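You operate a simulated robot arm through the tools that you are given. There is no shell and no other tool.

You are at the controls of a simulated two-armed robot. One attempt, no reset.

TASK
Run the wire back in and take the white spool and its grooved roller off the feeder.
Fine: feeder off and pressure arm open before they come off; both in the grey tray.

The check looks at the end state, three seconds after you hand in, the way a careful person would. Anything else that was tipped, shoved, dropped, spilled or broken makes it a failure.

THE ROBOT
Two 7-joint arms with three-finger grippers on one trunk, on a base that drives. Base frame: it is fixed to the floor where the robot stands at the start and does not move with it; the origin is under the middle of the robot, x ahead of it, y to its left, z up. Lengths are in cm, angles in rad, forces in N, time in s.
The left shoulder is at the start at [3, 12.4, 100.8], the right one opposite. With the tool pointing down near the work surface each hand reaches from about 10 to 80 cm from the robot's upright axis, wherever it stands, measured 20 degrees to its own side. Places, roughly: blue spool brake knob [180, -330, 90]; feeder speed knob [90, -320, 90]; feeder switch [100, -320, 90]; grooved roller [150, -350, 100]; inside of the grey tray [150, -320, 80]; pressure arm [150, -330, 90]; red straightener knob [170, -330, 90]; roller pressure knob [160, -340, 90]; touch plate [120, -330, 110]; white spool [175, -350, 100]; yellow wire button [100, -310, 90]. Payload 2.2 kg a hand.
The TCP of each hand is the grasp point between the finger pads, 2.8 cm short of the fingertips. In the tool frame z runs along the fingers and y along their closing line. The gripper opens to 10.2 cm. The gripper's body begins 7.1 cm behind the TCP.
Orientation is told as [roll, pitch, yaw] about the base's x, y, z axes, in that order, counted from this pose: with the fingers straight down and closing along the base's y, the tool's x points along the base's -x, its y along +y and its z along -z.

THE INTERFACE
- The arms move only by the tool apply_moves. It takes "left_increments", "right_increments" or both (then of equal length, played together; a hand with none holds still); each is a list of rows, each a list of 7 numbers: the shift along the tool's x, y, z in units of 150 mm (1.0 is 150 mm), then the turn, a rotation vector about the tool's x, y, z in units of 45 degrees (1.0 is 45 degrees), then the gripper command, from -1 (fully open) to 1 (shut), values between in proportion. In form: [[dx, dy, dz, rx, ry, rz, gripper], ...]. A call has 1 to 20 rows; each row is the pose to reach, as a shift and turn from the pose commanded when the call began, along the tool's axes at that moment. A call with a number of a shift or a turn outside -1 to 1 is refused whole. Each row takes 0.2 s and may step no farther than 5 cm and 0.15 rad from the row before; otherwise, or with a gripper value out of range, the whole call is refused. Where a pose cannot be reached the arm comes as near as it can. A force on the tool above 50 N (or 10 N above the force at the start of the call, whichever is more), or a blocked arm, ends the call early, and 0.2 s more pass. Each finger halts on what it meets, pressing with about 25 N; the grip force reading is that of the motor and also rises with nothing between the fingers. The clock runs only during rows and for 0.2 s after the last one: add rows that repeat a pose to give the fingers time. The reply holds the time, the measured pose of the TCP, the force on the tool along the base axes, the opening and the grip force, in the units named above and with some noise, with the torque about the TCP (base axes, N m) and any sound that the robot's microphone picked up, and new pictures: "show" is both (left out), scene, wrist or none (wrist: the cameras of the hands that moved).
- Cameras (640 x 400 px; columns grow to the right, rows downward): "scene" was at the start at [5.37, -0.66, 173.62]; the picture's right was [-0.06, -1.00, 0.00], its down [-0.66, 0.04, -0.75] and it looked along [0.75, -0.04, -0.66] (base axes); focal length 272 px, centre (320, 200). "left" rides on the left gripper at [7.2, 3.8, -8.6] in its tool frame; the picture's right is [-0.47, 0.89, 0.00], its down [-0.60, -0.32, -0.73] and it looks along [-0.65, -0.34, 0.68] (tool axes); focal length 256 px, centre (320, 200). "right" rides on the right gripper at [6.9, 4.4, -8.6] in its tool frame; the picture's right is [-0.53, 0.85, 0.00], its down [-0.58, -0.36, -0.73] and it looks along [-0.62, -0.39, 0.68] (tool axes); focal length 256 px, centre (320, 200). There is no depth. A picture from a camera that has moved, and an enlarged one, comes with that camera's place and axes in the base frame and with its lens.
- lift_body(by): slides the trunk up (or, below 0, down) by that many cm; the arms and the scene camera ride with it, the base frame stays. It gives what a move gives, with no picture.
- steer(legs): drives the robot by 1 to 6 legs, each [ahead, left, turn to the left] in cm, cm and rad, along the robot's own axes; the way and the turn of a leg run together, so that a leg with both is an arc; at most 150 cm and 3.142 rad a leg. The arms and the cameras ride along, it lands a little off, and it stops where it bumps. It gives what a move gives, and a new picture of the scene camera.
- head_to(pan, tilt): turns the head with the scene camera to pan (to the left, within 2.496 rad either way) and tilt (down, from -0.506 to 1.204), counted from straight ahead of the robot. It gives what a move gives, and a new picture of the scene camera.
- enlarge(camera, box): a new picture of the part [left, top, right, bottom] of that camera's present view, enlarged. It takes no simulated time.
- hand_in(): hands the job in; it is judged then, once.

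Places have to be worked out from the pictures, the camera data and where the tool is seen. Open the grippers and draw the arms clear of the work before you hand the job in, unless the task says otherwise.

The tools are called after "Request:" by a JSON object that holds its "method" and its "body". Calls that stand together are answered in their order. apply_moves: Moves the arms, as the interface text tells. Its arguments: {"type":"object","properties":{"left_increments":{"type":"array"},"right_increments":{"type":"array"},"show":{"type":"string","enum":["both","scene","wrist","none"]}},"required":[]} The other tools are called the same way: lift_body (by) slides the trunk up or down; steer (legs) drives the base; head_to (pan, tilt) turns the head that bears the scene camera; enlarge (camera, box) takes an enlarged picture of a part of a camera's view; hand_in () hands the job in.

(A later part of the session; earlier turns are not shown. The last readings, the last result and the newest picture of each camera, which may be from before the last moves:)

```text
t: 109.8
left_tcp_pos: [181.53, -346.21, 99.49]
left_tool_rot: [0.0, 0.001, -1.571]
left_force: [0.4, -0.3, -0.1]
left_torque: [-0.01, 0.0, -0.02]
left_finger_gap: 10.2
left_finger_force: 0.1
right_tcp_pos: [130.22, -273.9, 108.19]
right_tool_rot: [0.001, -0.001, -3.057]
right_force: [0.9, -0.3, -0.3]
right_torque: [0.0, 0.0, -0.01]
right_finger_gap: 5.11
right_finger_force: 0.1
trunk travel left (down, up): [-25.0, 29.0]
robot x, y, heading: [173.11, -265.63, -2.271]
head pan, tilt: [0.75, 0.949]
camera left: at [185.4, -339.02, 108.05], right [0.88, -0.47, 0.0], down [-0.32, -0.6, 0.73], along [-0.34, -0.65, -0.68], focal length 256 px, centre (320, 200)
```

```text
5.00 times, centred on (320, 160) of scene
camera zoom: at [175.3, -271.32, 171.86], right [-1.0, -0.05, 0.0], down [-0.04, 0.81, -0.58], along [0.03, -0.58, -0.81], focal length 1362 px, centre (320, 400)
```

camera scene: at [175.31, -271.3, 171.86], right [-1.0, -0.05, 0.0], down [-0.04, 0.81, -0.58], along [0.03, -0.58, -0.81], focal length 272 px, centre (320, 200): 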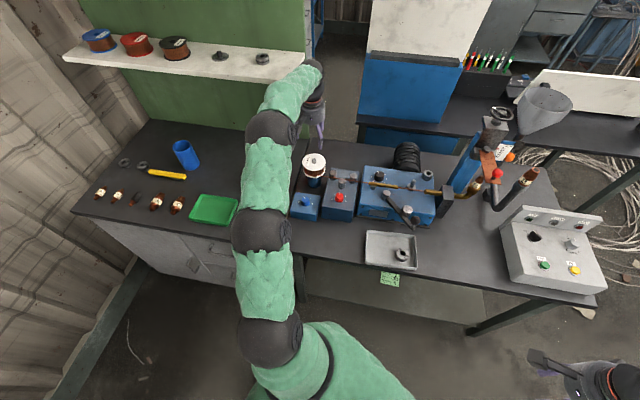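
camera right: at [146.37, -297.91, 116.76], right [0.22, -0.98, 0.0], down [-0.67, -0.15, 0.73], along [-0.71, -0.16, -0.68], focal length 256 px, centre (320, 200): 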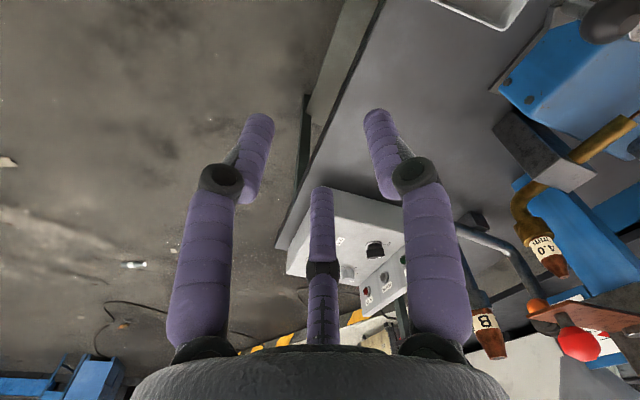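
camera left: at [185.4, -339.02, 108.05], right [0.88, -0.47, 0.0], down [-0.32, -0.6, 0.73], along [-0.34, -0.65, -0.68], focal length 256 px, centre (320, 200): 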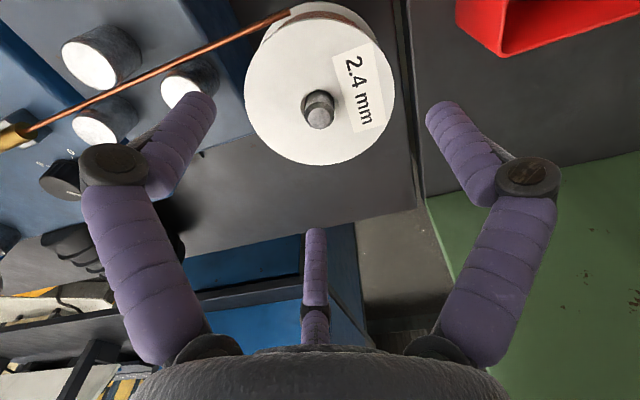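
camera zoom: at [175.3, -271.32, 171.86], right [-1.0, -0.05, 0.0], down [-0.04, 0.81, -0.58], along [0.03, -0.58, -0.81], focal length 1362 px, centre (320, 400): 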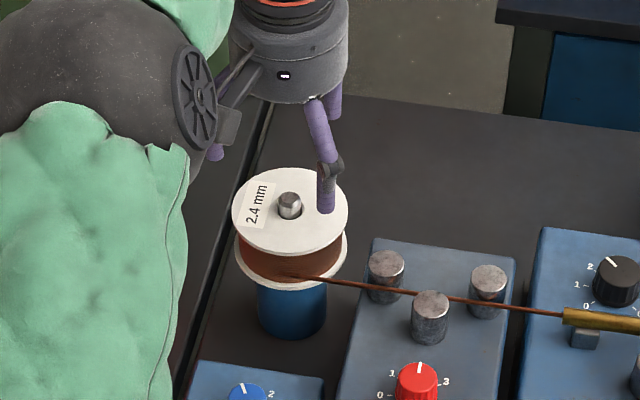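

Spool centred within 1–2 mm (axis [181.65, -346.1]). I correct by that and lower slowly; first until the tips are about to pass the flange.

Request:
{"method": "apply_moves", "body": {"left_increments": [[0.009, 0.005, 0.1, 0, 0, 0, -1], [0.009, 0.005, 0.2, 0, 0, 0, -1], [0.009, 0.005, 0.27, 0, 0, 0, -1], [0.009, 0.005, 0.3, 0, 0, 0, -1], [0.009, 0.005, 0.3, 0, 0, 0, -1]], "show": "wrist"}}

Request:
{"method": "enlarge", "body": {"camera": "left", "box": [160, 40, 480, 240]}}

Request:
{"method": "enlarge", "body": {"camera": "scene", "box": [280, 120, 360, 200]}}

```text
t: 111.0
left_tcp_pos: [181.58, -345.99, 95.04]
left_tool_rot: [0.0, 0.002, -1.57]
left_force: [0.9, 0.4, 0.0]
left_torque: [-0.01, 0.0, -0.01]
left_finger_gap: 10.22
left_finger_force: 0.1
right_tcp_pos: [130.14, -274.05, 108.22]
right_tool_rot: [0.001, -0.002, -3.058]
right_force: [0.0, -0.3, -0.3]
right_torque: [0.02, -0.01, 0.0]
right_finger_gap: 5.09
right_finger_force: 0.1
trunk travel left (down, up): [-25.0, 29.0]
robot x, y, heading: [173.25, -266.03, -2.267]
head pan, tilt: [0.75, 0.949]
camera left: at [185.54, -338.92, 103.49], right [0.88, -0.47, 0.0], down [-0.32, -0.6, 0.73], along [-0.34, -0.65, -0.68], focal length 256 px, centre (320, 200)
```

left: 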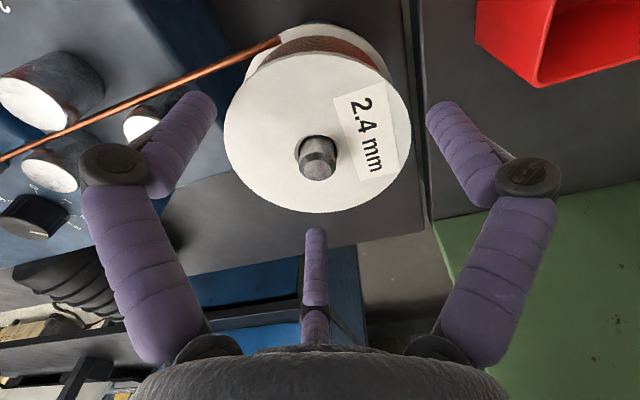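

```text
2.00 times, centred on (320, 140) of left
camera zoom: at [185.54, -338.92, 103.49], right [0.88, -0.47, 0.0], down [-0.32, -0.6, 0.73], along [-0.34, -0.65, -0.68], focal length 512 px, centre (320, 320)
```

zoom: 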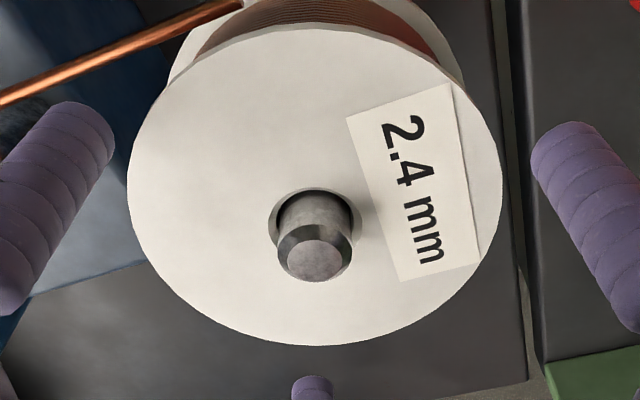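

```text
5.00 times, centred on (320, 160) of scene
camera zoom: at [175.31, -271.35, 171.86], right [-1.0, -0.05, 0.0], down [-0.04, 0.81, -0.58], along [0.03, -0.58, -0.81], focal length 1362 px, centre (320, 400)
```

zoom: 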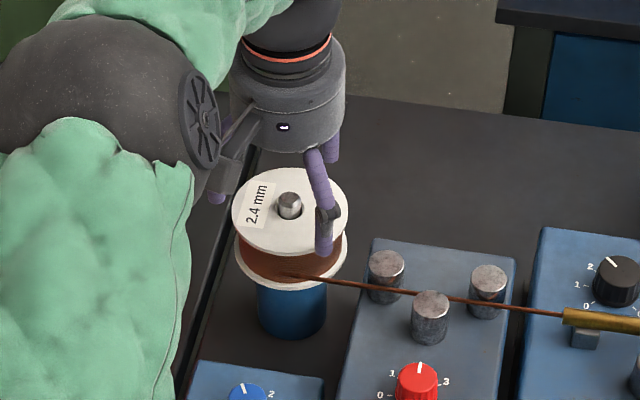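

Tips at z 92.2, no contact. I continue down slowly around the flange.

Request:
{"method": "apply_moves", "body": {"left_increments": [[0, 0.003, 0.04, 0, 0, 0, -1], [0, 0.003, 0.08, 0, 0, 0, -1], [0, 0.003, 0.12, 0, 0, 0, -1], [0, 0.003, 0.16, 0, 0, 0, -1], [0, 0.003, 0.2, 0, 0, 0, -1], [0, 0.003, 0.235, 0, 0, 0, -1], [0, 0.003, 0.235, 0, 0, 0, -1]], "show": "both"}}

Request:
{"method": "enlarge", "body": {"camera": "left", "box": [160, 60, 480, 260]}}

```text
t: 112.6
left_tcp_pos: [181.86, -345.89, 91.49]
left_tool_rot: [0.001, 0.002, -1.57]
left_force: [0.2, 0.2, -0.9]
left_torque: [-0.04, 0.01, -0.02]
left_finger_gap: 10.22
left_finger_force: 0.1
right_tcp_pos: [130.13, -273.83, 108.17]
right_tool_rot: [0.0, -0.003, -3.06]
right_force: [0.2, -1.2, 0.9]
right_torque: [0.03, 0.02, 0.03]
right_finger_gap: 5.11
right_finger_force: 0.0
trunk travel left (down, up): [-25.0, 29.0]
robot x, y, heading: [172.7, -265.91, -2.262]
head pan, tilt: [0.75, 0.949]
camera scene: at [175.31, -271.35, 171.86], right [-1.0, -0.05, 0.0], down [-0.04, 0.81, -0.58], along [0.03, -0.58, -0.81], focal length 272 px, centre (320, 200)
camera left: at [185.63, -338.85, 99.99], right [0.89, -0.47, 0.0], down [-0.32, -0.6, 0.73], along [-0.34, -0.65, -0.68], focal length 256 px, centre (320, 200)
```

scene: 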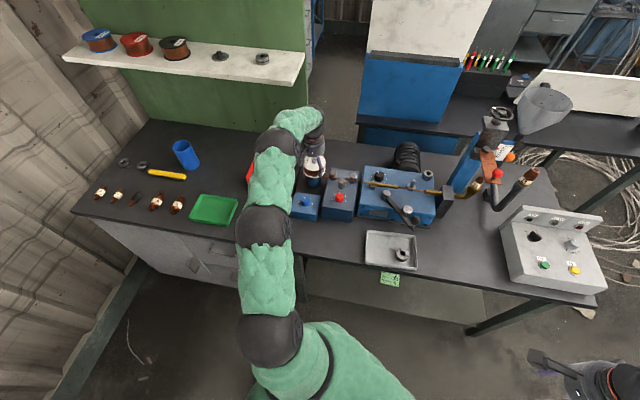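
left: 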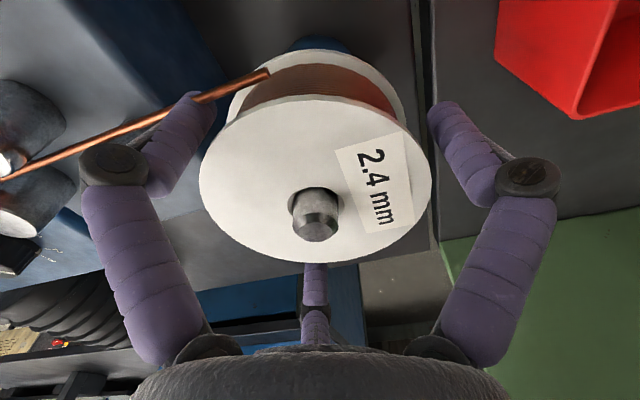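

```text
2.00 times, centred on (320, 160) of left
camera zoom: at [185.63, -338.85, 99.99], right [0.89, -0.47, 0.0], down [-0.32, -0.6, 0.73], along [-0.34, -0.65, -0.68], focal length 512 px, centre (320, 280)
```

zoom: 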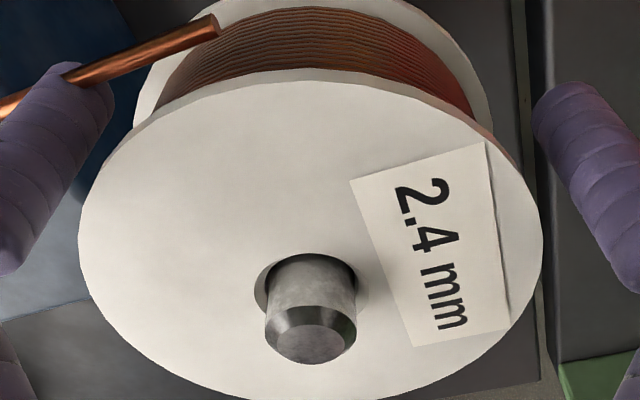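

Fingers stand beside both flanges without touching; the disc sits 2 mm towards -x, so I correct by that and close gently.

Request:
{"method": "apply_moves", "body": {"left_increments": [[0.003, -0.011, 0, 0, 0, 0, -1], [0.003, -0.011, 0, 0, 0, 0, -0.9], [0.003, -0.011, 0, 0, 0, 0, -0.8], [0.003, -0.011, 0, 0, 0, 0, -0.5], [0.003, -0.011, 0, 0, 0, 0, 0], [0.003, -0.011, 0, 0, 0, 0, 1], [0.003, -0.011, 0, 0, 0, 0, 1]], "show": "wrist"}}

```text
t: 114.2
left_tcp_pos: [181.6, -345.85, 91.49]
left_tool_rot: [0.002, 0.001, -1.57]
left_force: [-1.4, 0.6, 1.2]
left_torque: [0.02, 0.19, -0.03]
left_finger_gap: 8.57
left_finger_force: 24.9
right_tcp_pos: [130.2, -273.99, 108.23]
right_tool_rot: [0.0, 0.001, -3.058]
right_force: [0.0, -0.3, 0.8]
right_torque: [0.0, -0.01, -0.01]
right_finger_gap: 5.12
right_finger_force: 0.2
trunk travel left (down, up): [-25.0, 29.0]
robot x, y, heading: [172.99, -266.11, -2.269]
head pan, tilt: [0.75, 0.949]
camera left: at [185.47, -338.81, 100.06], right [0.88, -0.47, 0.0], down [-0.32, -0.6, 0.73], along [-0.34, -0.65, -0.68], focal length 256 px, centre (320, 200)
```

left: 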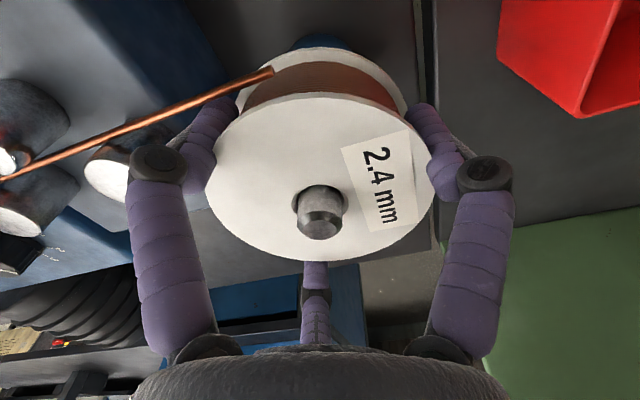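

Gripped evenly at 8.6 cm. I lift slowly straight up, 3 cm first, watching the forces.

Request:
{"method": "apply_moves", "body": {"left_increments": [[0, 0, -0.02, 0, 0, 0, 1], [0, 0, -0.05, 0, 0, 0, 1], [0, 0, -0.1, 0, 0, 0, 1], [0, 0, -0.15, 0, 0, 0, 1], [0, 0, -0.2, 0, 0, 0, 1], [0, 0, -0.2, 0, 0, 0, 1]], "show": "both"}}

```text
t: 115.6
left_tcp_pos: [181.67, -345.99, 94.43]
left_tool_rot: [-0.001, 0.004, -1.572]
left_force: [0.2, 0.5, -6.6]
left_torque: [0.02, 0.02, 0.01]
left_finger_gap: 8.59
left_finger_force: 24.9
right_tcp_pos: [130.23, -273.98, 108.31]
right_tool_rot: [0.001, -0.002, -3.058]
right_force: [-0.7, 0.8, -0.2]
right_torque: [0.02, -0.02, -0.04]
right_finger_gap: 5.09
right_finger_force: 0.0
trunk travel left (down, up): [-25.0, 29.0]
robot x, y, heading: [172.77, -266.4, -2.268]
head pan, tilt: [0.75, 0.949]
camera scene: at [175.32, -271.45, 171.85], right [-1.0, -0.05, 0.0], down [-0.04, 0.81, -0.58], along [0.03, -0.58, -0.81], focal length 272 px, centre (320, 200)
camera left: at [185.5, -338.92, 102.94], right [0.88, -0.47, 0.0], down [-0.32, -0.61, 0.73], along [-0.34, -0.65, -0.68], focal length 256 px, centre (320, 200)
```

scene: 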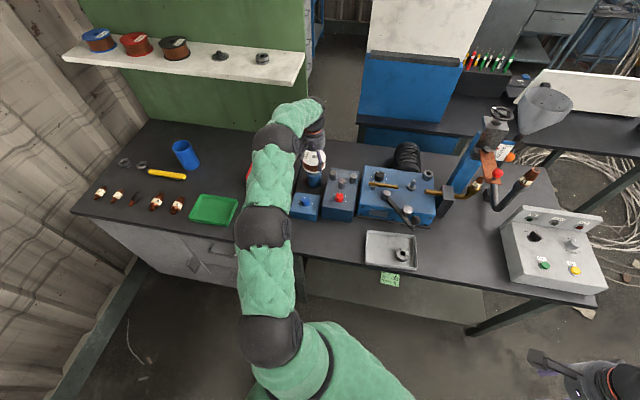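
left: 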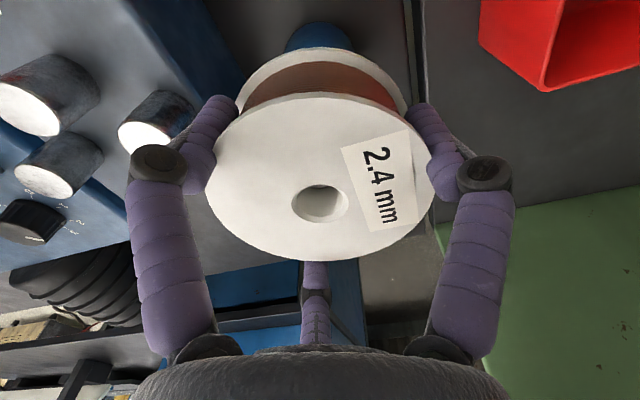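

The spool is lifting cleanly (about 0.65 kg), and the wire went with it. I raise it to z ≈ 108.

Request:
{"method": "apply_moves", "body": {"left_increments": [[0, 0, -0.2, 0, 0, 0, 1], [0, 0, -0.4, 0, 0, 0, 1], [0, 0, -0.6, 0, 0, 0, 1], [0, 0, -0.8, 0, 0, 0, 1], [0, 0, -0.93, 0, 0, 0, 1], [0, 0, -0.93, 0, 0, 0, 1]], "show": "both"}}

```text
t: 117.0
left_tcp_pos: [181.72, -346.06, 108.17]
left_tool_rot: [-0.001, 0.005, -1.572]
left_force: [0.6, -0.4, -7.0]
left_torque: [0.0, -0.03, 0.0]
left_finger_gap: 8.59
left_finger_force: 24.7
right_tcp_pos: [130.14, -273.96, 108.15]
right_tool_rot: [0.001, -0.001, -3.059]
right_force: [0.0, -0.3, 1.0]
right_torque: [0.02, -0.03, 0.01]
right_finger_gap: 5.1
right_finger_force: 0.1
trunk travel left (down, up): [-25.0, 29.0]
robot x, y, heading: [172.76, -266.36, -2.265]
head pan, tilt: [0.75, 0.949]
camera scene: at [175.33, -271.48, 171.85], right [-1.0, -0.05, 0.0], down [-0.04, 0.81, -0.58], along [0.03, -0.58, -0.81], focal length 272 px, centre (320, 200)
camera left: at [185.56, -338.96, 116.77], right [0.88, -0.47, 0.0], down [-0.32, -0.61, 0.73], along [-0.34, -0.64, -0.68], focal length 256 px, centre (320, 200)
```

scene: 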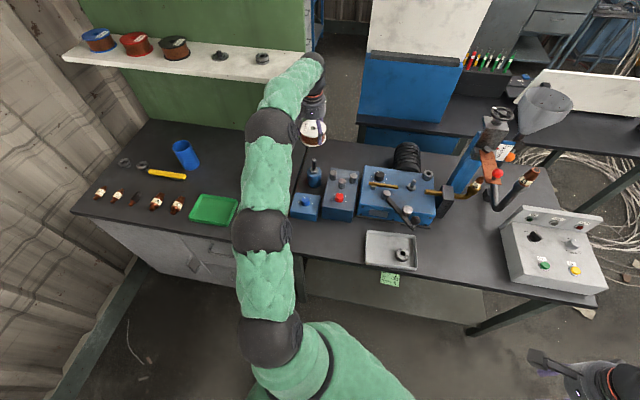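
left: 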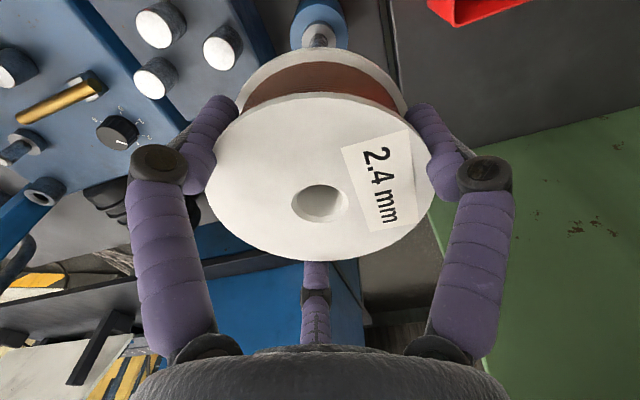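

Spool free; the wire is gone from the guides. I enlarge the tray to plan where to set the spool down beside the roller.

Request:
{"method": "enlarge", "body": {"camera": "scene", "box": [350, 190, 450, 280]}}

```text
4.44 times, centred on (400, 235) of scene
camera zoom: at [175.33, -271.48, 171.85], right [-1.0, -0.05, 0.0], down [-0.04, 0.81, -0.58], along [0.03, -0.58, -0.81], focal length 1210 px, centre (-36, 44)
```

zoom: 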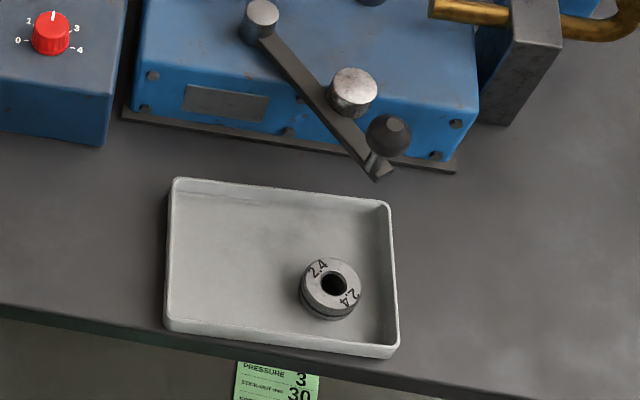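

Target for the spool: [155.5, -315.6], with fingers along the (+x,+y) diagonal so they stay inside the tray walls and away from the roller and the ball. I carry it there at z 108, turning the hand 45° on the way.

Request:
{"method": "apply_moves", "body": {"left_increments": [[0.15, -0.15, 0, 0, 0, -0.16, 1], [0.3, -0.3, 0, 0, 0, -0.32, 1], [0.47, -0.47, 0, 0, 0, -0.49, 1], [0.64, -0.64, 0, 0, 0, -0.66, 1], [0.82, -0.82, 0, 0, 0, -0.83, 1], [1.0, -1.0, 0, 0, 0, -1.0, 1], [1.0, -1.0, 0, 0, 0, -1.0, 1]], "show": "none"}}

Request:
{"method": "apply_moves", "body": {"left_increments": [[0.2, 0.03, 0, 0, 0, 0, 1], [0.4, 0.06, 0, 0, 0, 0, 1], [0.6, 0.1, 0, 0, 0, 0, 1], [0.8, 0.13, 0, 0, 0, 0, 1], [0.99, 0.159, 0, 0, 0, 0, 1], [0.99, 0.159, 0, 0, 0, 0, 1]], "show": "both"}}

```text
t: 118.6
left_tcp_pos: [166.68, -330.95, 108.39]
left_tool_rot: [0.002, 0.002, -0.786]
left_force: [0.3, 0.2, -7.3]
left_torque: [-0.02, -0.01, 0.01]
left_finger_gap: 8.56
left_finger_force: 25.1
right_tcp_pos: [130.12, -273.98, 108.11]
right_tool_rot: [0.0, -0.001, -3.056]
right_force: [-0.1, 0.0, -0.3]
right_torque: [0.03, 0.04, 0.03]
right_finger_gap: 5.09
right_finger_force: 0.1
trunk travel left (down, up): [-25.0, 29.0]
robot x, y, heading: [172.95, -266.22, -2.269]
head pan, tilt: [0.75, 0.949]
```

```text
t: 120.0
left_tcp_pos: [157.75, -318.66, 108.56]
left_tool_rot: [0.001, 0.001, -0.785]
left_force: [0.5, -0.5, -7.3]
left_torque: [-0.02, 0.0, 0.0]
left_finger_gap: 8.57
left_finger_force: 25.4
right_tcp_pos: [130.24, -274.0, 108.13]
right_tool_rot: [-0.001, -0.001, -3.056]
right_force: [-0.4, -0.2, -0.9]
right_torque: [0.02, 0.03, 0.02]
right_finger_gap: 5.09
right_finger_force: 0.1
trunk travel left (down, up): [-25.0, 29.0]
robot x, y, heading: [173.44, -266.08, -2.268]
head pan, tilt: [0.75, 0.949]
camera scene: at [175.33, -271.47, 171.85], right [-1.0, -0.05, 0.0], down [-0.04, 0.81, -0.58], along [0.03, -0.58, -0.81], focal length 272 px, centre (320, 200)
camera left: at [155.38, -310.94, 117.12], right [0.95, 0.3, 0.0], down [0.2, -0.65, 0.73], along [0.22, -0.7, -0.68], focal length 256 px, centre (320, 200)
```

scene: 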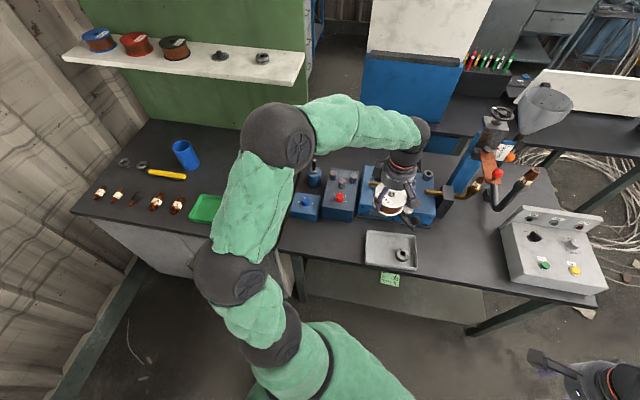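
left: 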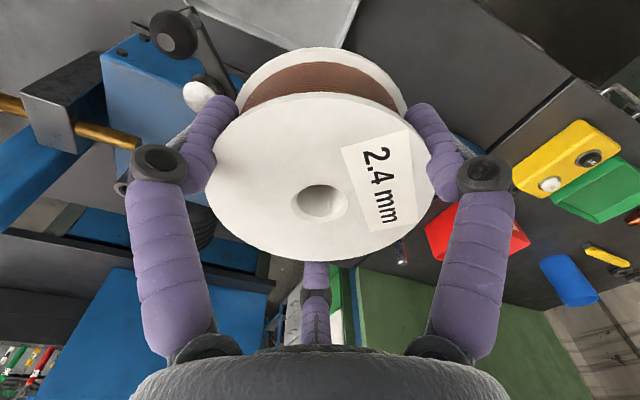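

I shift the last centimetres to [155.5, -315.6] and lower to z ≈ 96, watching forearm clearance over the straightener.

Request:
{"method": "apply_moves", "body": {"left_increments": [[0.12, 0.02, 0, 0, 0, 0, 1], [0.25, 0.038, 0.05, 0, 0, 0, 1], [0.25, 0.038, 0.3, 0, 0, 0, 1], [0.25, 0.038, 0.55, 0, 0, 0, 1], [0.25, 0.038, 0.75, 0, 0, 0, 1], [0.25, 0.038, 0.83, 0, 0, 0, 1], [0.25, 0.038, 0.83, 0, 0, 0, 1]], "show": "both"}}

Request:
{"method": "enlarge", "body": {"camera": "scene", "box": [280, 110, 460, 280]}}

```text
t: 121.6
left_tcp_pos: [155.47, -315.76, 96.02]
left_tool_rot: [0.002, 0.001, -0.788]
left_force: [-0.9, -0.1, -7.2]
left_torque: [-0.04, -0.02, 0.03]
left_finger_gap: 8.6
left_finger_force: 25.2
right_tcp_pos: [130.12, -274.06, 108.23]
right_tool_rot: [0.0, 0.0, -3.058]
right_force: [-0.6, -0.4, -0.5]
right_torque: [0.0, 0.03, 0.02]
right_finger_gap: 5.08
right_finger_force: 0.0
trunk travel left (down, up): [-25.0, 29.0]
robot x, y, heading: [172.82, -265.99, -2.268]
head pan, tilt: [0.75, 0.949]
camera scene: at [175.28, -271.41, 171.85], right [-1.0, -0.05, 0.0], down [-0.04, 0.81, -0.58], along [0.03, -0.58, -0.81], focal length 272 px, centre (320, 200)
camera left: at [153.07, -308.01, 104.61], right [0.96, 0.3, 0.0], down [0.2, -0.65, 0.73], along [0.22, -0.7, -0.68], focal length 256 px, centre (320, 200)
```

scene: 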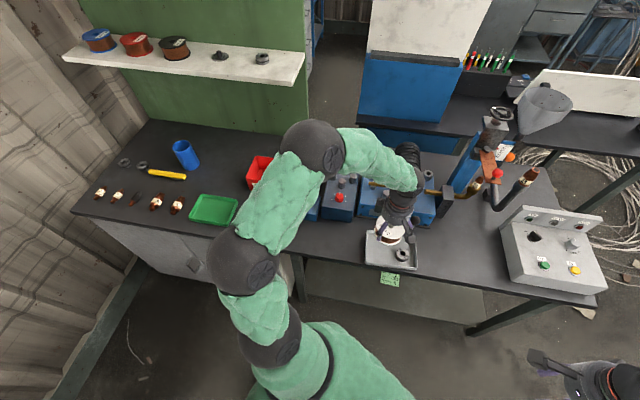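
left: 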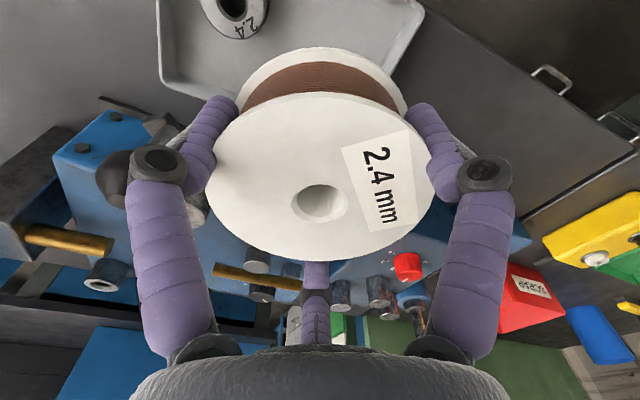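

```text
2.35 times, centred on (370, 195) of scene
camera zoom: at [175.28, -271.41, 171.85], right [-1.0, -0.05, 0.0], down [-0.04, 0.81, -0.58], along [0.03, -0.58, -0.81], focal length 641 px, centre (202, 212)
```

zoom: 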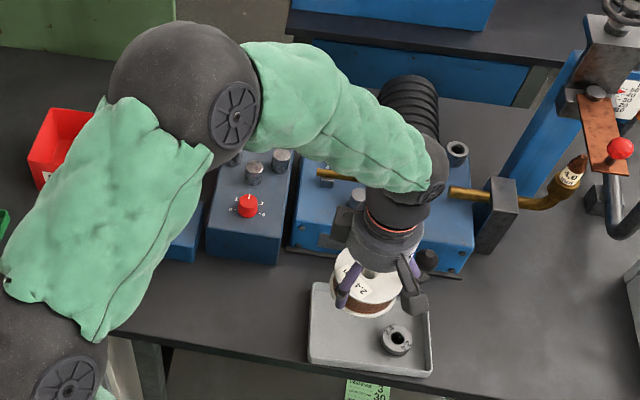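

The wrist view hints that one drawn finger would come down beside the roller. I turn the held spool (it stays on its axis) by about 97° clockwise, so that no finger points at the roller and all stay within the tray's walls.

Request:
{"method": "apply_moves", "body": {"left_increments": [[0, 0, -0.05, 0, 0, 0.16, 1], [0, 0, -0.1, 0, 0, 0.33, 1], [0, 0, -0.1, 0, 0, 0.5, 1], [0, 0, -0.1, 0, 0, 0.67, 1], [0, 0, -0.1, 0, 0, 0.84, 1], [0, 0, -0.1, 0, 0, 1.0, 1]], "show": "none"}}

Request:
{"method": "apply_moves", "body": {"left_increments": [[0, 0, 0, 0, 0, 0.16, 1], [0, 0, 0, 0, 0, 0.33, 1], [0, 0, 0, 0, 0, 0.5, 1], [0, 0, 0, 0, 0, 0.67, 1], [0, 0, 0, 0, 0, 0.84, 1], [0, 0, 0, 0, 0, 1.0, 1]], "show": "none"}}

Request:
{"method": "apply_moves", "body": {"left_increments": [[0, 0, 0, 0, 0, 0.08, 1], [0, 0, 0, 0, 0, 0.155, 1], [0, 0, 0, 0, 0, 0.155, 1]], "show": "both"}}

```text
t: 123.0
left_tcp_pos: [155.68, -315.84, 97.56]
left_tool_rot: [0.0, 0.002, -1.574]
left_force: [0.4, -0.2, -7.4]
left_torque: [-0.03, -0.01, 0.0]
left_finger_gap: 8.57
left_finger_force: 25.2
right_tcp_pos: [130.13, -274.07, 108.1]
right_tool_rot: [0.001, 0.0, -3.057]
right_force: [0.1, 0.2, -0.1]
right_torque: [0.0, 0.0, 0.02]
right_finger_gap: 5.11
right_finger_force: 0.0
trunk travel left (down, up): [-25.0, 29.0]
robot x, y, heading: [172.92, -266.36, -2.277]
head pan, tilt: [0.75, 0.949]
```

```text
t: 124.4
left_tcp_pos: [155.49, -315.66, 97.62]
left_tool_rot: [-0.001, 0.001, -2.36]
left_force: [-0.2, 0.5, -7.0]
left_torque: [-0.01, -0.01, 0.01]
left_finger_gap: 8.58
left_finger_force: 24.5
right_tcp_pos: [130.24, -274.11, 108.15]
right_tool_rot: [0.0, 0.001, -3.058]
right_force: [-0.1, -0.4, 0.6]
right_torque: [-0.01, -0.01, 0.0]
right_finger_gap: 5.11
right_finger_force: 0.1
trunk travel left (down, up): [-25.0, 29.0]
robot x, y, heading: [173.11, -266.33, -2.268]
head pan, tilt: [0.75, 0.949]
```

```text
t: 125.2
left_tcp_pos: [155.57, -315.71, 97.56]
left_tool_rot: [-0.002, 0.003, -2.48]
left_force: [1.1, -0.5, -8.1]
left_torque: [0.01, -0.02, 0.04]
left_finger_gap: 8.57
left_finger_force: 25.1
right_tcp_pos: [130.17, -274.02, 108.08]
right_tool_rot: [-0.001, 0.001, -3.059]
right_force: [0.4, 0.1, -0.1]
right_torque: [-0.01, -0.01, 0.02]
right_finger_gap: 5.1
right_finger_force: 0.2
trunk travel left (down, up): [-25.0, 29.0]
robot x, y, heading: [172.62, -266.13, -2.27]
head pan, tilt: [0.75, 0.949]
camera scene: at [175.28, -271.41, 171.85], right [-1.0, -0.05, 0.0], down [-0.04, 0.81, -0.58], along [0.03, -0.58, -0.81], focal length 272 px, centre (320, 200)
camera left: at [163.61, -314.41, 106.03], right [0.18, -0.98, 0.0], down [-0.67, -0.12, 0.73], along [-0.72, -0.13, -0.68], focal length 256 px, centre (320, 200)
```

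scene: 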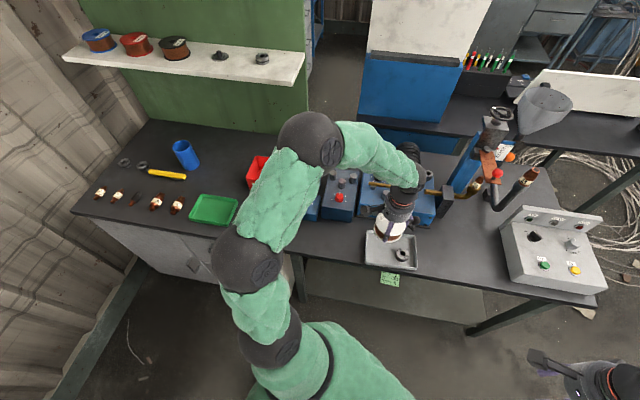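
left: 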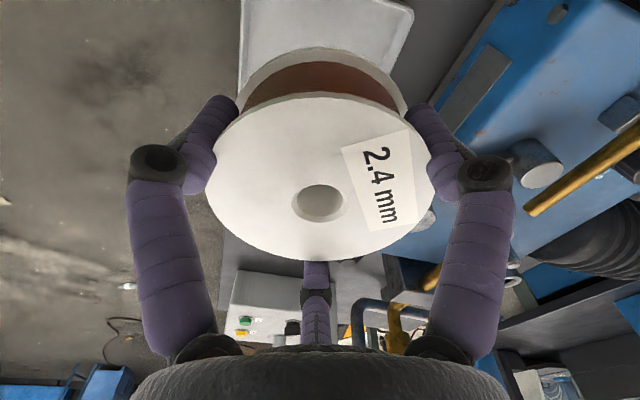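

Hand turned; tray below. I lower the spool to TCP z ≈ 88 (spool bottom ≈ 85, just above the rim).

Request:
{"method": "apply_moves", "body": {"left_increments": [[-0.008, 0.01, 0.15, 0, 0, 0, 1], [-0.008, 0.01, 0.3, 0, 0, 0, 1], [-0.008, 0.01, 0.45, 0, 0, 0, 1], [-0.008, 0.01, 0.56, 0, 0, 0, 1], [-0.008, 0.01, 0.63, 0, 0, 0, 1], [-0.008, 0.01, 0.63, 0, 0, 0, 1]], "show": "both"}}

Request:
{"method": "enlarge", "body": {"camera": "scene", "box": [340, 150, 450, 280]}}

```text
t: 126.6
left_tcp_pos: [155.51, -315.81, 88.03]
left_tool_rot: [-0.001, 0.002, -2.478]
left_force: [0.1, -0.1, -7.2]
left_torque: [0.0, 0.02, -0.02]
left_finger_gap: 8.58
left_finger_force: 25.0
right_tcp_pos: [130.32, -274.03, 108.23]
right_tool_rot: [-0.001, -0.001, -3.059]
right_force: [0.3, -0.3, -0.3]
right_torque: [0.0, -0.04, -0.01]
right_finger_gap: 5.13
right_finger_force: 0.2
trunk travel left (down, up): [-25.0, 29.0]
robot x, y, heading: [173.1, -265.88, -2.265]
head pan, tilt: [0.75, 0.949]
camera scene: at [175.29, -271.39, 171.86], right [-1.0, -0.05, 0.0], down [-0.04, 0.81, -0.58], along [0.03, -0.58, -0.81], focal length 272 px, centre (320, 200)
camera left: at [163.56, -314.49, 96.51], right [0.18, -0.98, 0.0], down [-0.67, -0.12, 0.73], along [-0.72, -0.13, -0.68], focal length 256 px, centre (320, 200)
```

scene: 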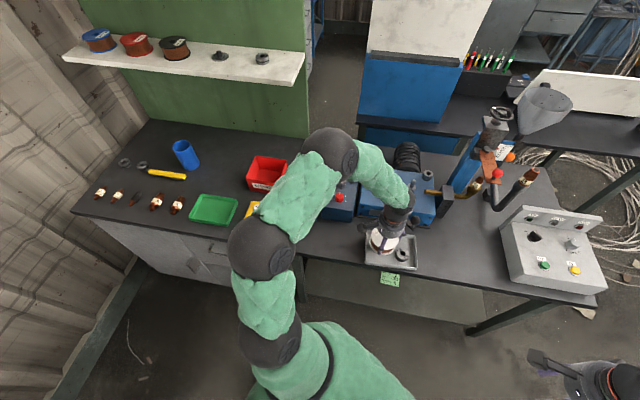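
left: 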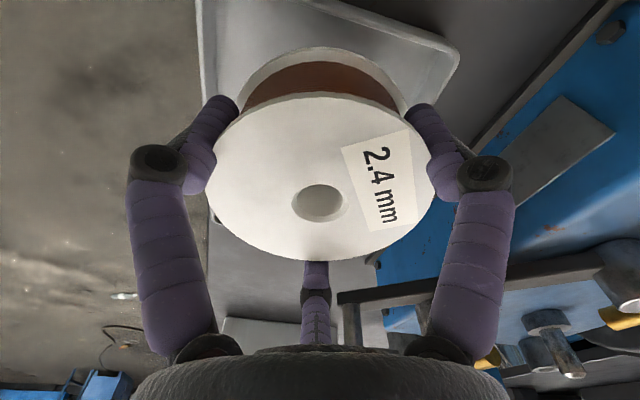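

```text
3.08 times, centred on (395, 215) of scene
camera zoom: at [175.29, -271.39, 171.86], right [-1.0, -0.05, 0.0], down [-0.04, 0.81, -0.58], along [0.03, -0.58, -0.81], focal length 838 px, centre (89, 154)
```

zoom: 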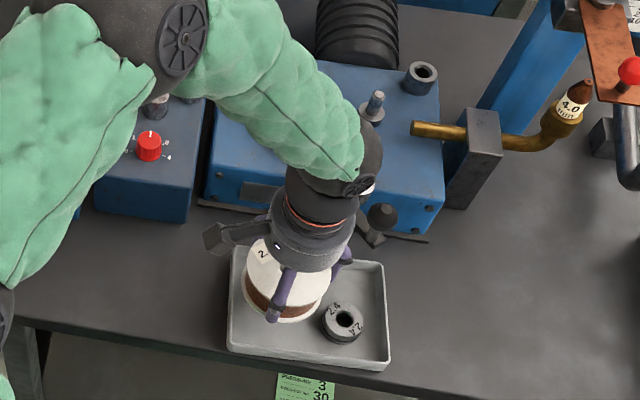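

Spool above the tray beside the roller, ball clear of the hand. I lower on in steps to near touch-down.

Request:
{"method": "apply_moves", "body": {"left_increments": [[0, 0, 0.08, 0, 0, 0, 1], [0, 0, 0.15, 0, 0, 0, 1], [0, 0, 0.2, 0, 0, 0, 1], [0, 0, 0.24, 0, 0, 0, 1], [0, 0, 0.24, 0, 0, 0, 1]], "show": "wrist"}}

Request:
{"method": "enlarge", "body": {"camera": "scene", "box": [350, 180, 450, 280]}}

```text
t: 127.8
left_tcp_pos: [155.56, -315.97, 84.49]
left_tool_rot: [-0.002, 0.002, -2.48]
left_force: [-1.3, 0.2, -6.6]
left_torque: [0.01, 0.01, -0.03]
left_finger_gap: 8.57
left_finger_force: 25.0
right_tcp_pos: [130.12, -273.91, 108.22]
right_tool_rot: [-0.001, 0.001, -3.058]
right_force: [-0.4, 0.1, -0.2]
right_torque: [0.03, 0.01, 0.0]
right_finger_gap: 5.12
right_finger_force: 0.0
trunk travel left (down, up): [-25.0, 29.0]
robot x, y, heading: [173.26, -266.1, -2.267]
head pan, tilt: [0.75, 0.949]
camera left: at [163.6, -314.56, 92.99], right [0.18, -0.98, 0.0], down [-0.67, -0.12, 0.73], along [-0.72, -0.13, -0.68], focal length 256 px, centre (320, 200)
```

left: 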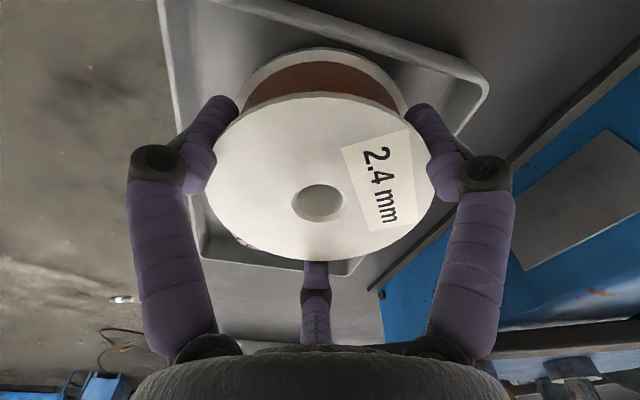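

```text
4.00 times, centred on (400, 230) of scene
camera zoom: at [175.28, -271.4, 171.85], right [-1.0, -0.05, 0.0], down [-0.04, 0.81, -0.58], along [0.03, -0.58, -0.81], focal length 1089 px, centre (0, 80)
```

zoom: 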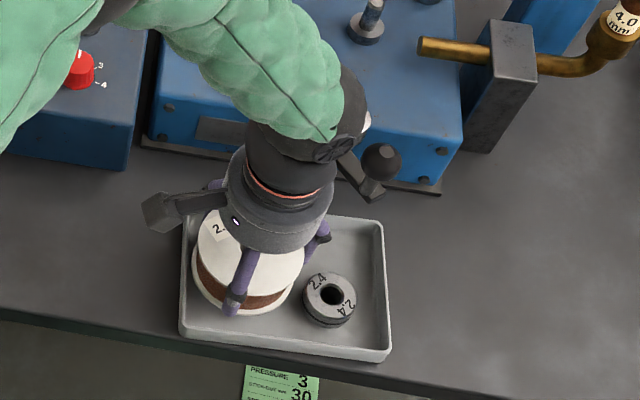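

Well placed, beside the roller. I lower the last millimetres until the tray takes the weight.

Request:
{"method": "apply_moves", "body": {"left_increments": [[0, 0, 0.02, 0, 0, 0, 1], [0, 0, 0.04, 0, 0, 0, 1], [0, 0, 0.055, 0, 0, 0, 1], [0, 0, 0.055, 0, 0, 0, 1]], "show": "none"}}

```text
t: 128.8
left_tcp_pos: [155.57, -315.78, 83.66]
left_tool_rot: [-0.004, 0.001, -2.479]
left_force: [-0.9, 0.2, -7.4]
left_torque: [0.0, 0.07, -0.02]
left_finger_gap: 8.56
left_finger_force: 25.0
right_tcp_pos: [130.24, -274.04, 108.15]
right_tool_rot: [0.001, 0.0, -3.058]
right_force: [0.3, -0.1, -0.9]
right_torque: [0.01, 0.0, -0.02]
right_finger_gap: 5.09
right_finger_force: 0.0
trunk travel left (down, up): [-25.0, 29.0]
robot x, y, heading: [172.88, -265.99, -2.269]
head pan, tilt: [0.75, 0.949]
```

Still hanging (−7.4 N). Further in 1.5 mm steps.

Request:
{"method": "apply_moves", "body": {"left_increments": [[0, 0, 0.01, 0, 0, 0, 1], [0, 0, 0.01, 0, 0, 0, 1]], "show": "none"}}

Request:
{"method": "apply_moves", "body": {"left_increments": [[0, 0, 0.01, 0, 0, 0, 1], [0, 0, 0.01, 0, 0, 0, 1]], "show": "wrist"}}

```text
t: 129.4
left_tcp_pos: [155.73, -315.93, 83.49]
left_tool_rot: [-0.003, 0.002, -2.477]
left_force: [0.9, 0.4, -8.0]
left_torque: [-0.02, 0.07, 0.01]
left_finger_gap: 8.61
left_finger_force: 25.1
right_tcp_pos: [130.03, -273.94, 108.26]
right_tool_rot: [0.002, -0.001, -3.058]
right_force: [-0.2, -0.2, 0.6]
right_torque: [-0.02, 0.02, -0.01]
right_finger_gap: 5.1
right_finger_force: 0.0
trunk travel left (down, up): [-25.0, 29.0]
robot x, y, heading: [173.01, -266.32, -2.271]
head pan, tilt: [0.75, 0.949]
```

```text
t: 130.0
left_tcp_pos: [155.62, -315.83, 83.39]
left_tool_rot: [0.001, -0.001, -2.478]
left_force: [0.1, 1.3, 0.6]
left_torque: [0.25, -0.24, 0.06]
left_finger_gap: 8.59
left_finger_force: 24.8
right_tcp_pos: [130.12, -274.0, 108.12]
right_tool_rot: [0.001, 0.002, -3.057]
right_force: [-0.9, 0.1, -0.6]
right_torque: [-0.01, -0.01, 0.02]
right_finger_gap: 5.1
right_finger_force: 0.0
trunk travel left (down, up): [-25.0, 29.0]
robot x, y, heading: [173.13, -266.52, -2.27]
head pan, tilt: [0.75, 0.949]
camera left: at [163.65, -314.45, 91.92], right [0.18, -0.98, 0.0], down [-0.67, -0.12, 0.73], along [-0.72, -0.13, -0.68], focal length 256 px, centre (320, 200)
```

left: 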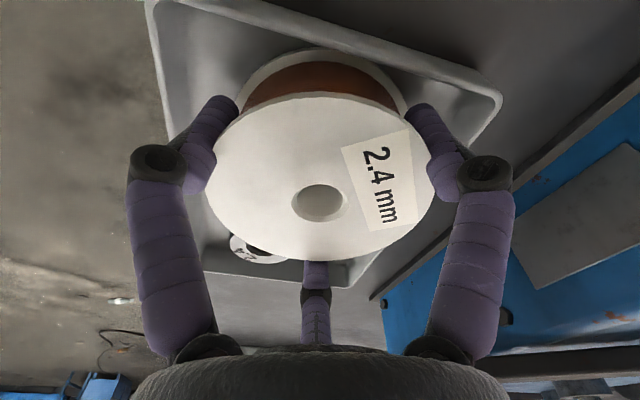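

The tray has taken the weight. I open the fingers just 4 mm a side.

Request:
{"method": "apply_moves", "body": {"left_increments": [[0, 0, 0, 0, 0, 0, -0.75], [0, 0, 0, 0, 0, 0, -0.8], [0, 0, 0, 0, 0, 0, -0.84], [0, 0, 0, 0, 0, 0, -0.84]], "show": "wrist"}}

Request:
{"method": "enlarge", "body": {"camera": "scene", "box": [350, 180, 450, 280]}}

```text
t: 131.0
left_tcp_pos: [155.64, -315.78, 83.41]
left_tool_rot: [-0.003, 0.0, -2.478]
left_force: [0.7, 0.7, 0.1]
left_torque: [-0.01, 0.02, -0.04]
left_finger_gap: 9.38
left_finger_force: 0.0
right_tcp_pos: [130.19, -274.09, 108.17]
right_tool_rot: [0.001, -0.002, -3.057]
right_force: [-0.1, 0.2, -0.5]
right_torque: [-0.02, 0.03, 0.0]
right_finger_gap: 5.08
right_finger_force: 0.0
trunk travel left (down, up): [-25.0, 29.0]
robot x, y, heading: [173.02, -266.21, -2.266]
head pan, tilt: [0.75, 0.949]
camera left: at [163.67, -314.43, 91.87], right [0.18, -0.98, 0.0], down [-0.67, -0.12, 0.73], along [-0.72, -0.13, -0.68], focal length 256 px, centre (320, 200)
```

left: 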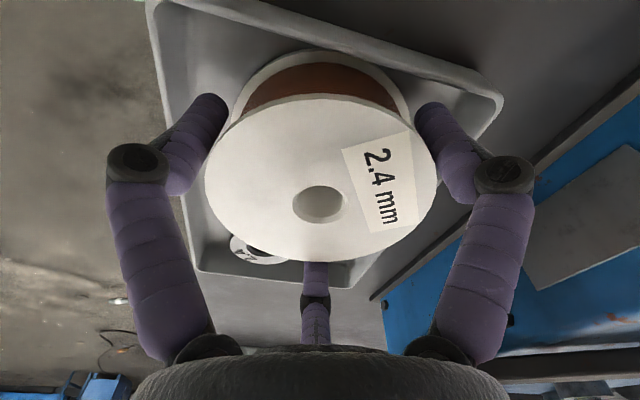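

```text
4.00 times, centred on (400, 230) of scene
camera zoom: at [175.3, -271.35, 171.86], right [-1.0, -0.05, 0.0], down [-0.04, 0.81, -0.58], along [0.03, -0.58, -0.81], focal length 1089 px, centre (0, 80)
```

zoom: 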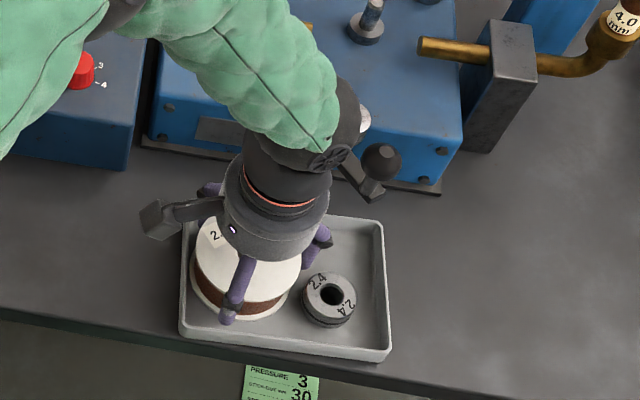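

Fingers are free of the spool (gap 9.4 cm, no forces). I raise the hand straight up, slowly at first.

Request:
{"method": "apply_moves", "body": {"left_increments": [[0, 0, -0.04, 0, 0, 0, -0.84], [0, 0, -0.1, 0, 0, 0, -0.84], [0, 0, -0.2, 0, 0, 0, -0.84], [0, 0, -0.35, 0, 0, 0, -0.84], [0, 0, -0.55, 0, 0, 0, -0.84], [0, 0, -0.8, 0, 0, 0, -0.84], [0, 0, -1.0, 0, 0, 0, -0.84]], "show": "both"}}

Request:
{"method": "enlarge", "body": {"camera": "scene", "box": [350, 180, 450, 280]}}

```text
t: 132.6
left_tcp_pos: [155.62, -315.9, 98.56]
left_tool_rot: [0.0, 0.002, -2.479]
left_force: [0.1, 0.3, 0.2]
left_torque: [-0.04, 0.03, 0.04]
left_finger_gap: 9.38
left_finger_force: 0.0
right_tcp_pos: [130.2, -273.91, 108.2]
right_tool_rot: [0.001, -0.003, -3.058]
right_force: [-0.6, -0.5, 0.2]
right_torque: [-0.04, 0.03, 0.02]
right_finger_gap: 5.06
right_finger_force: 0.0
trunk travel left (down, up): [-25.0, 29.0]
robot x, y, heading: [172.95, -266.18, -2.265]
head pan, tilt: [0.75, 0.949]
camera scene: at [175.33, -271.29, 171.86], right [-1.0, -0.05, 0.0], down [-0.04, 0.81, -0.58], along [0.03, -0.58, -0.81], focal length 272 px, centre (320, 200)
camera left: at [163.7, -314.41, 106.99], right [0.18, -0.98, 0.0], down [-0.67, -0.12, 0.73], along [-0.72, -0.13, -0.68], focal length 256 px, centre (320, 200)
```

scene: 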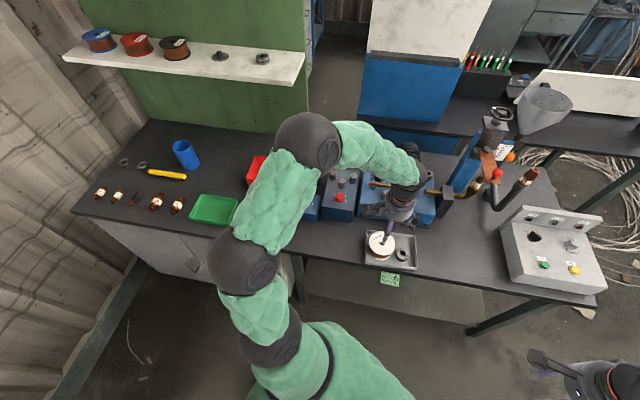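
left: 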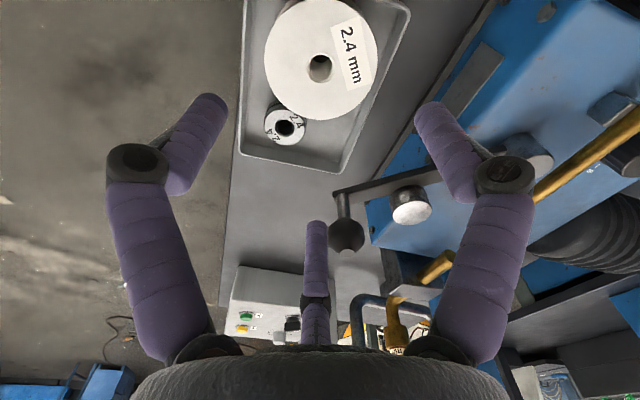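

```text
4.00 times, centred on (400, 230) of scene
camera zoom: at [175.33, -271.29, 171.86], right [-1.0, -0.05, 0.0], down [-0.04, 0.81, -0.58], along [0.03, -0.58, -0.81], focal length 1089 px, centre (0, 80)
```

zoom: 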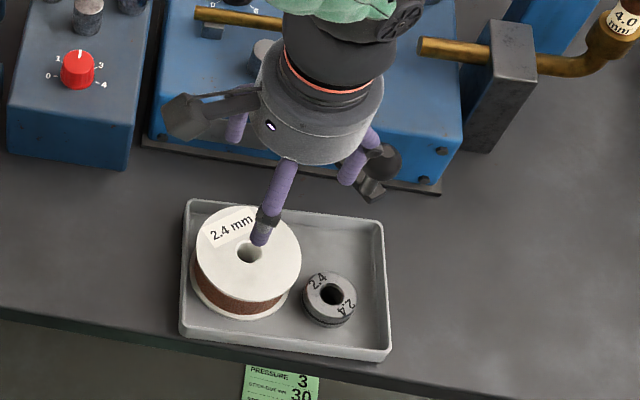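

Both spool and roller lie in the grey tray. I raise the left hand further and draw it back towards me.

Request:
{"method": "apply_moves", "body": {"left_increments": [[0, 0, -0.25, 0, 0, 0, -1], [0, 0, -0.5, 0, 0, 0, -1], [0, 0, -0.75, 0, 0, 0, -1], [0.1, -0.12, -0.95, 0, 0, 0, -1], [0.25, -0.3, -1.0, 0, 0, 0, -1], [0.4, -0.48, -1.0, 0, 0, 0, -1], [0.5, -0.6, -1.0, 0, 0, 0, -1]], "show": "none"}}

Request:
{"method": "steer", "body": {"legs": [[-30.6, -25.7, 0]]}}

Request:
{"method": "head_to", "body": {"pan": 0.75, "tilt": 0.7}}

```text
t: 134.2
left_tcp_pos: [155.88, -304.38, 113.44]
left_tool_rot: [-0.001, -0.001, -2.478]
left_force: [0.3, -1.1, -0.2]
left_torque: [0.0, -0.02, -0.02]
left_finger_gap: 10.19
left_finger_force: 0.1
right_tcp_pos: [130.24, -273.89, 108.13]
right_tool_rot: [0.002, -0.001, -3.058]
right_force: [0.3, 0.1, 0.6]
right_torque: [0.01, -0.01, -0.01]
right_finger_gap: 5.1
right_finger_force: 0.2
trunk travel left (down, up): [-25.0, 29.0]
robot x, y, heading: [172.8, -266.52, -2.267]
head pan, tilt: [0.75, 0.949]
```

```text
t: 136.7
left_tcp_pos: [156.2, -264.42, 113.52]
left_tool_rot: [-0.002, 0.001, -2.473]
left_force: [-0.6, 0.2, -0.2]
left_torque: [-0.04, 0.04, -0.01]
left_finger_gap: 10.22
left_finger_force: 0.0
right_tcp_pos: [130.31, -234.16, 108.23]
right_tool_rot: [0.001, -0.002, -3.053]
right_force: [-0.3, -0.2, 0.1]
right_torque: [-0.04, 0.0, 0.0]
right_finger_gap: 5.08
right_finger_force: 0.0
trunk travel left (down, up): [-25.0, 29.0]
robot x, y, heading: [173.25, -226.55, -2.264]
head pan, tilt: [0.75, 0.949]
camera scene: at [175.46, -231.36, 171.86], right [-1.0, -0.06, 0.0], down [-0.05, 0.81, -0.58], along [0.03, -0.58, -0.81], focal length 272 px, centre (320, 200)
```

scene: 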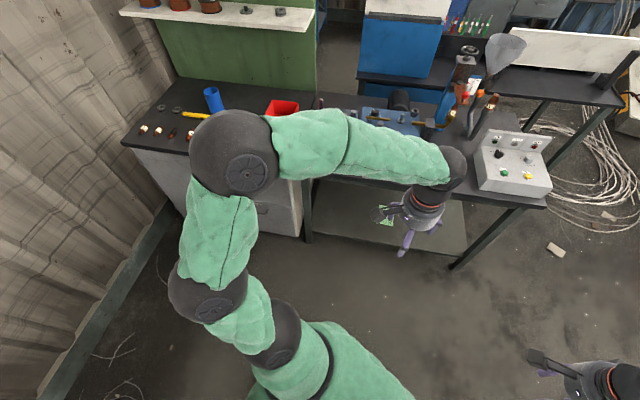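

```text
t: 137.5
left_tcp_pos: [156.14, -264.61, 113.55]
left_tool_rot: [-0.003, -0.001, -2.473]
left_force: [0.2, -0.9, -0.2]
left_torque: [0.0, -0.03, 0.0]
left_finger_gap: 10.24
left_finger_force: 0.0
right_tcp_pos: [130.13, -234.38, 108.23]
right_tool_rot: [-0.001, 0.001, -3.053]
right_force: [0.8, -0.3, 0.3]
right_torque: [-0.02, 0.0, 0.01]
right_finger_gap: 5.11
right_finger_force: 0.0
trunk travel left (down, up): [-25.0, 29.0]
robot x, y, heading: [173.13, -226.57, -2.26]
head pan, tilt: [0.75, 0.7]
camera scene: at [175.53, -232.71, 173.83], right [-1.0, -0.06, 0.0], down [-0.04, 0.64, -0.76], along [0.05, -0.76, -0.64], focal length 272 px, centre (320, 200)
```

scene: 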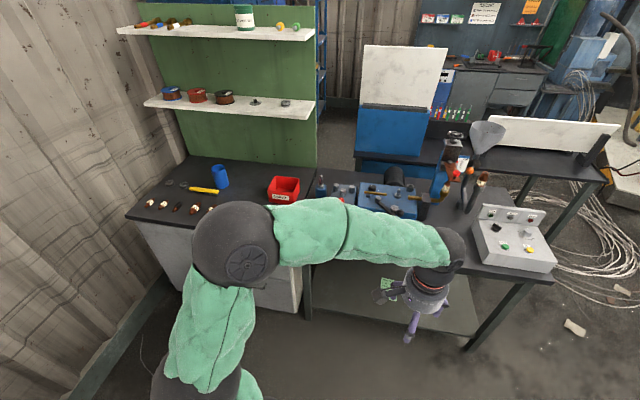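

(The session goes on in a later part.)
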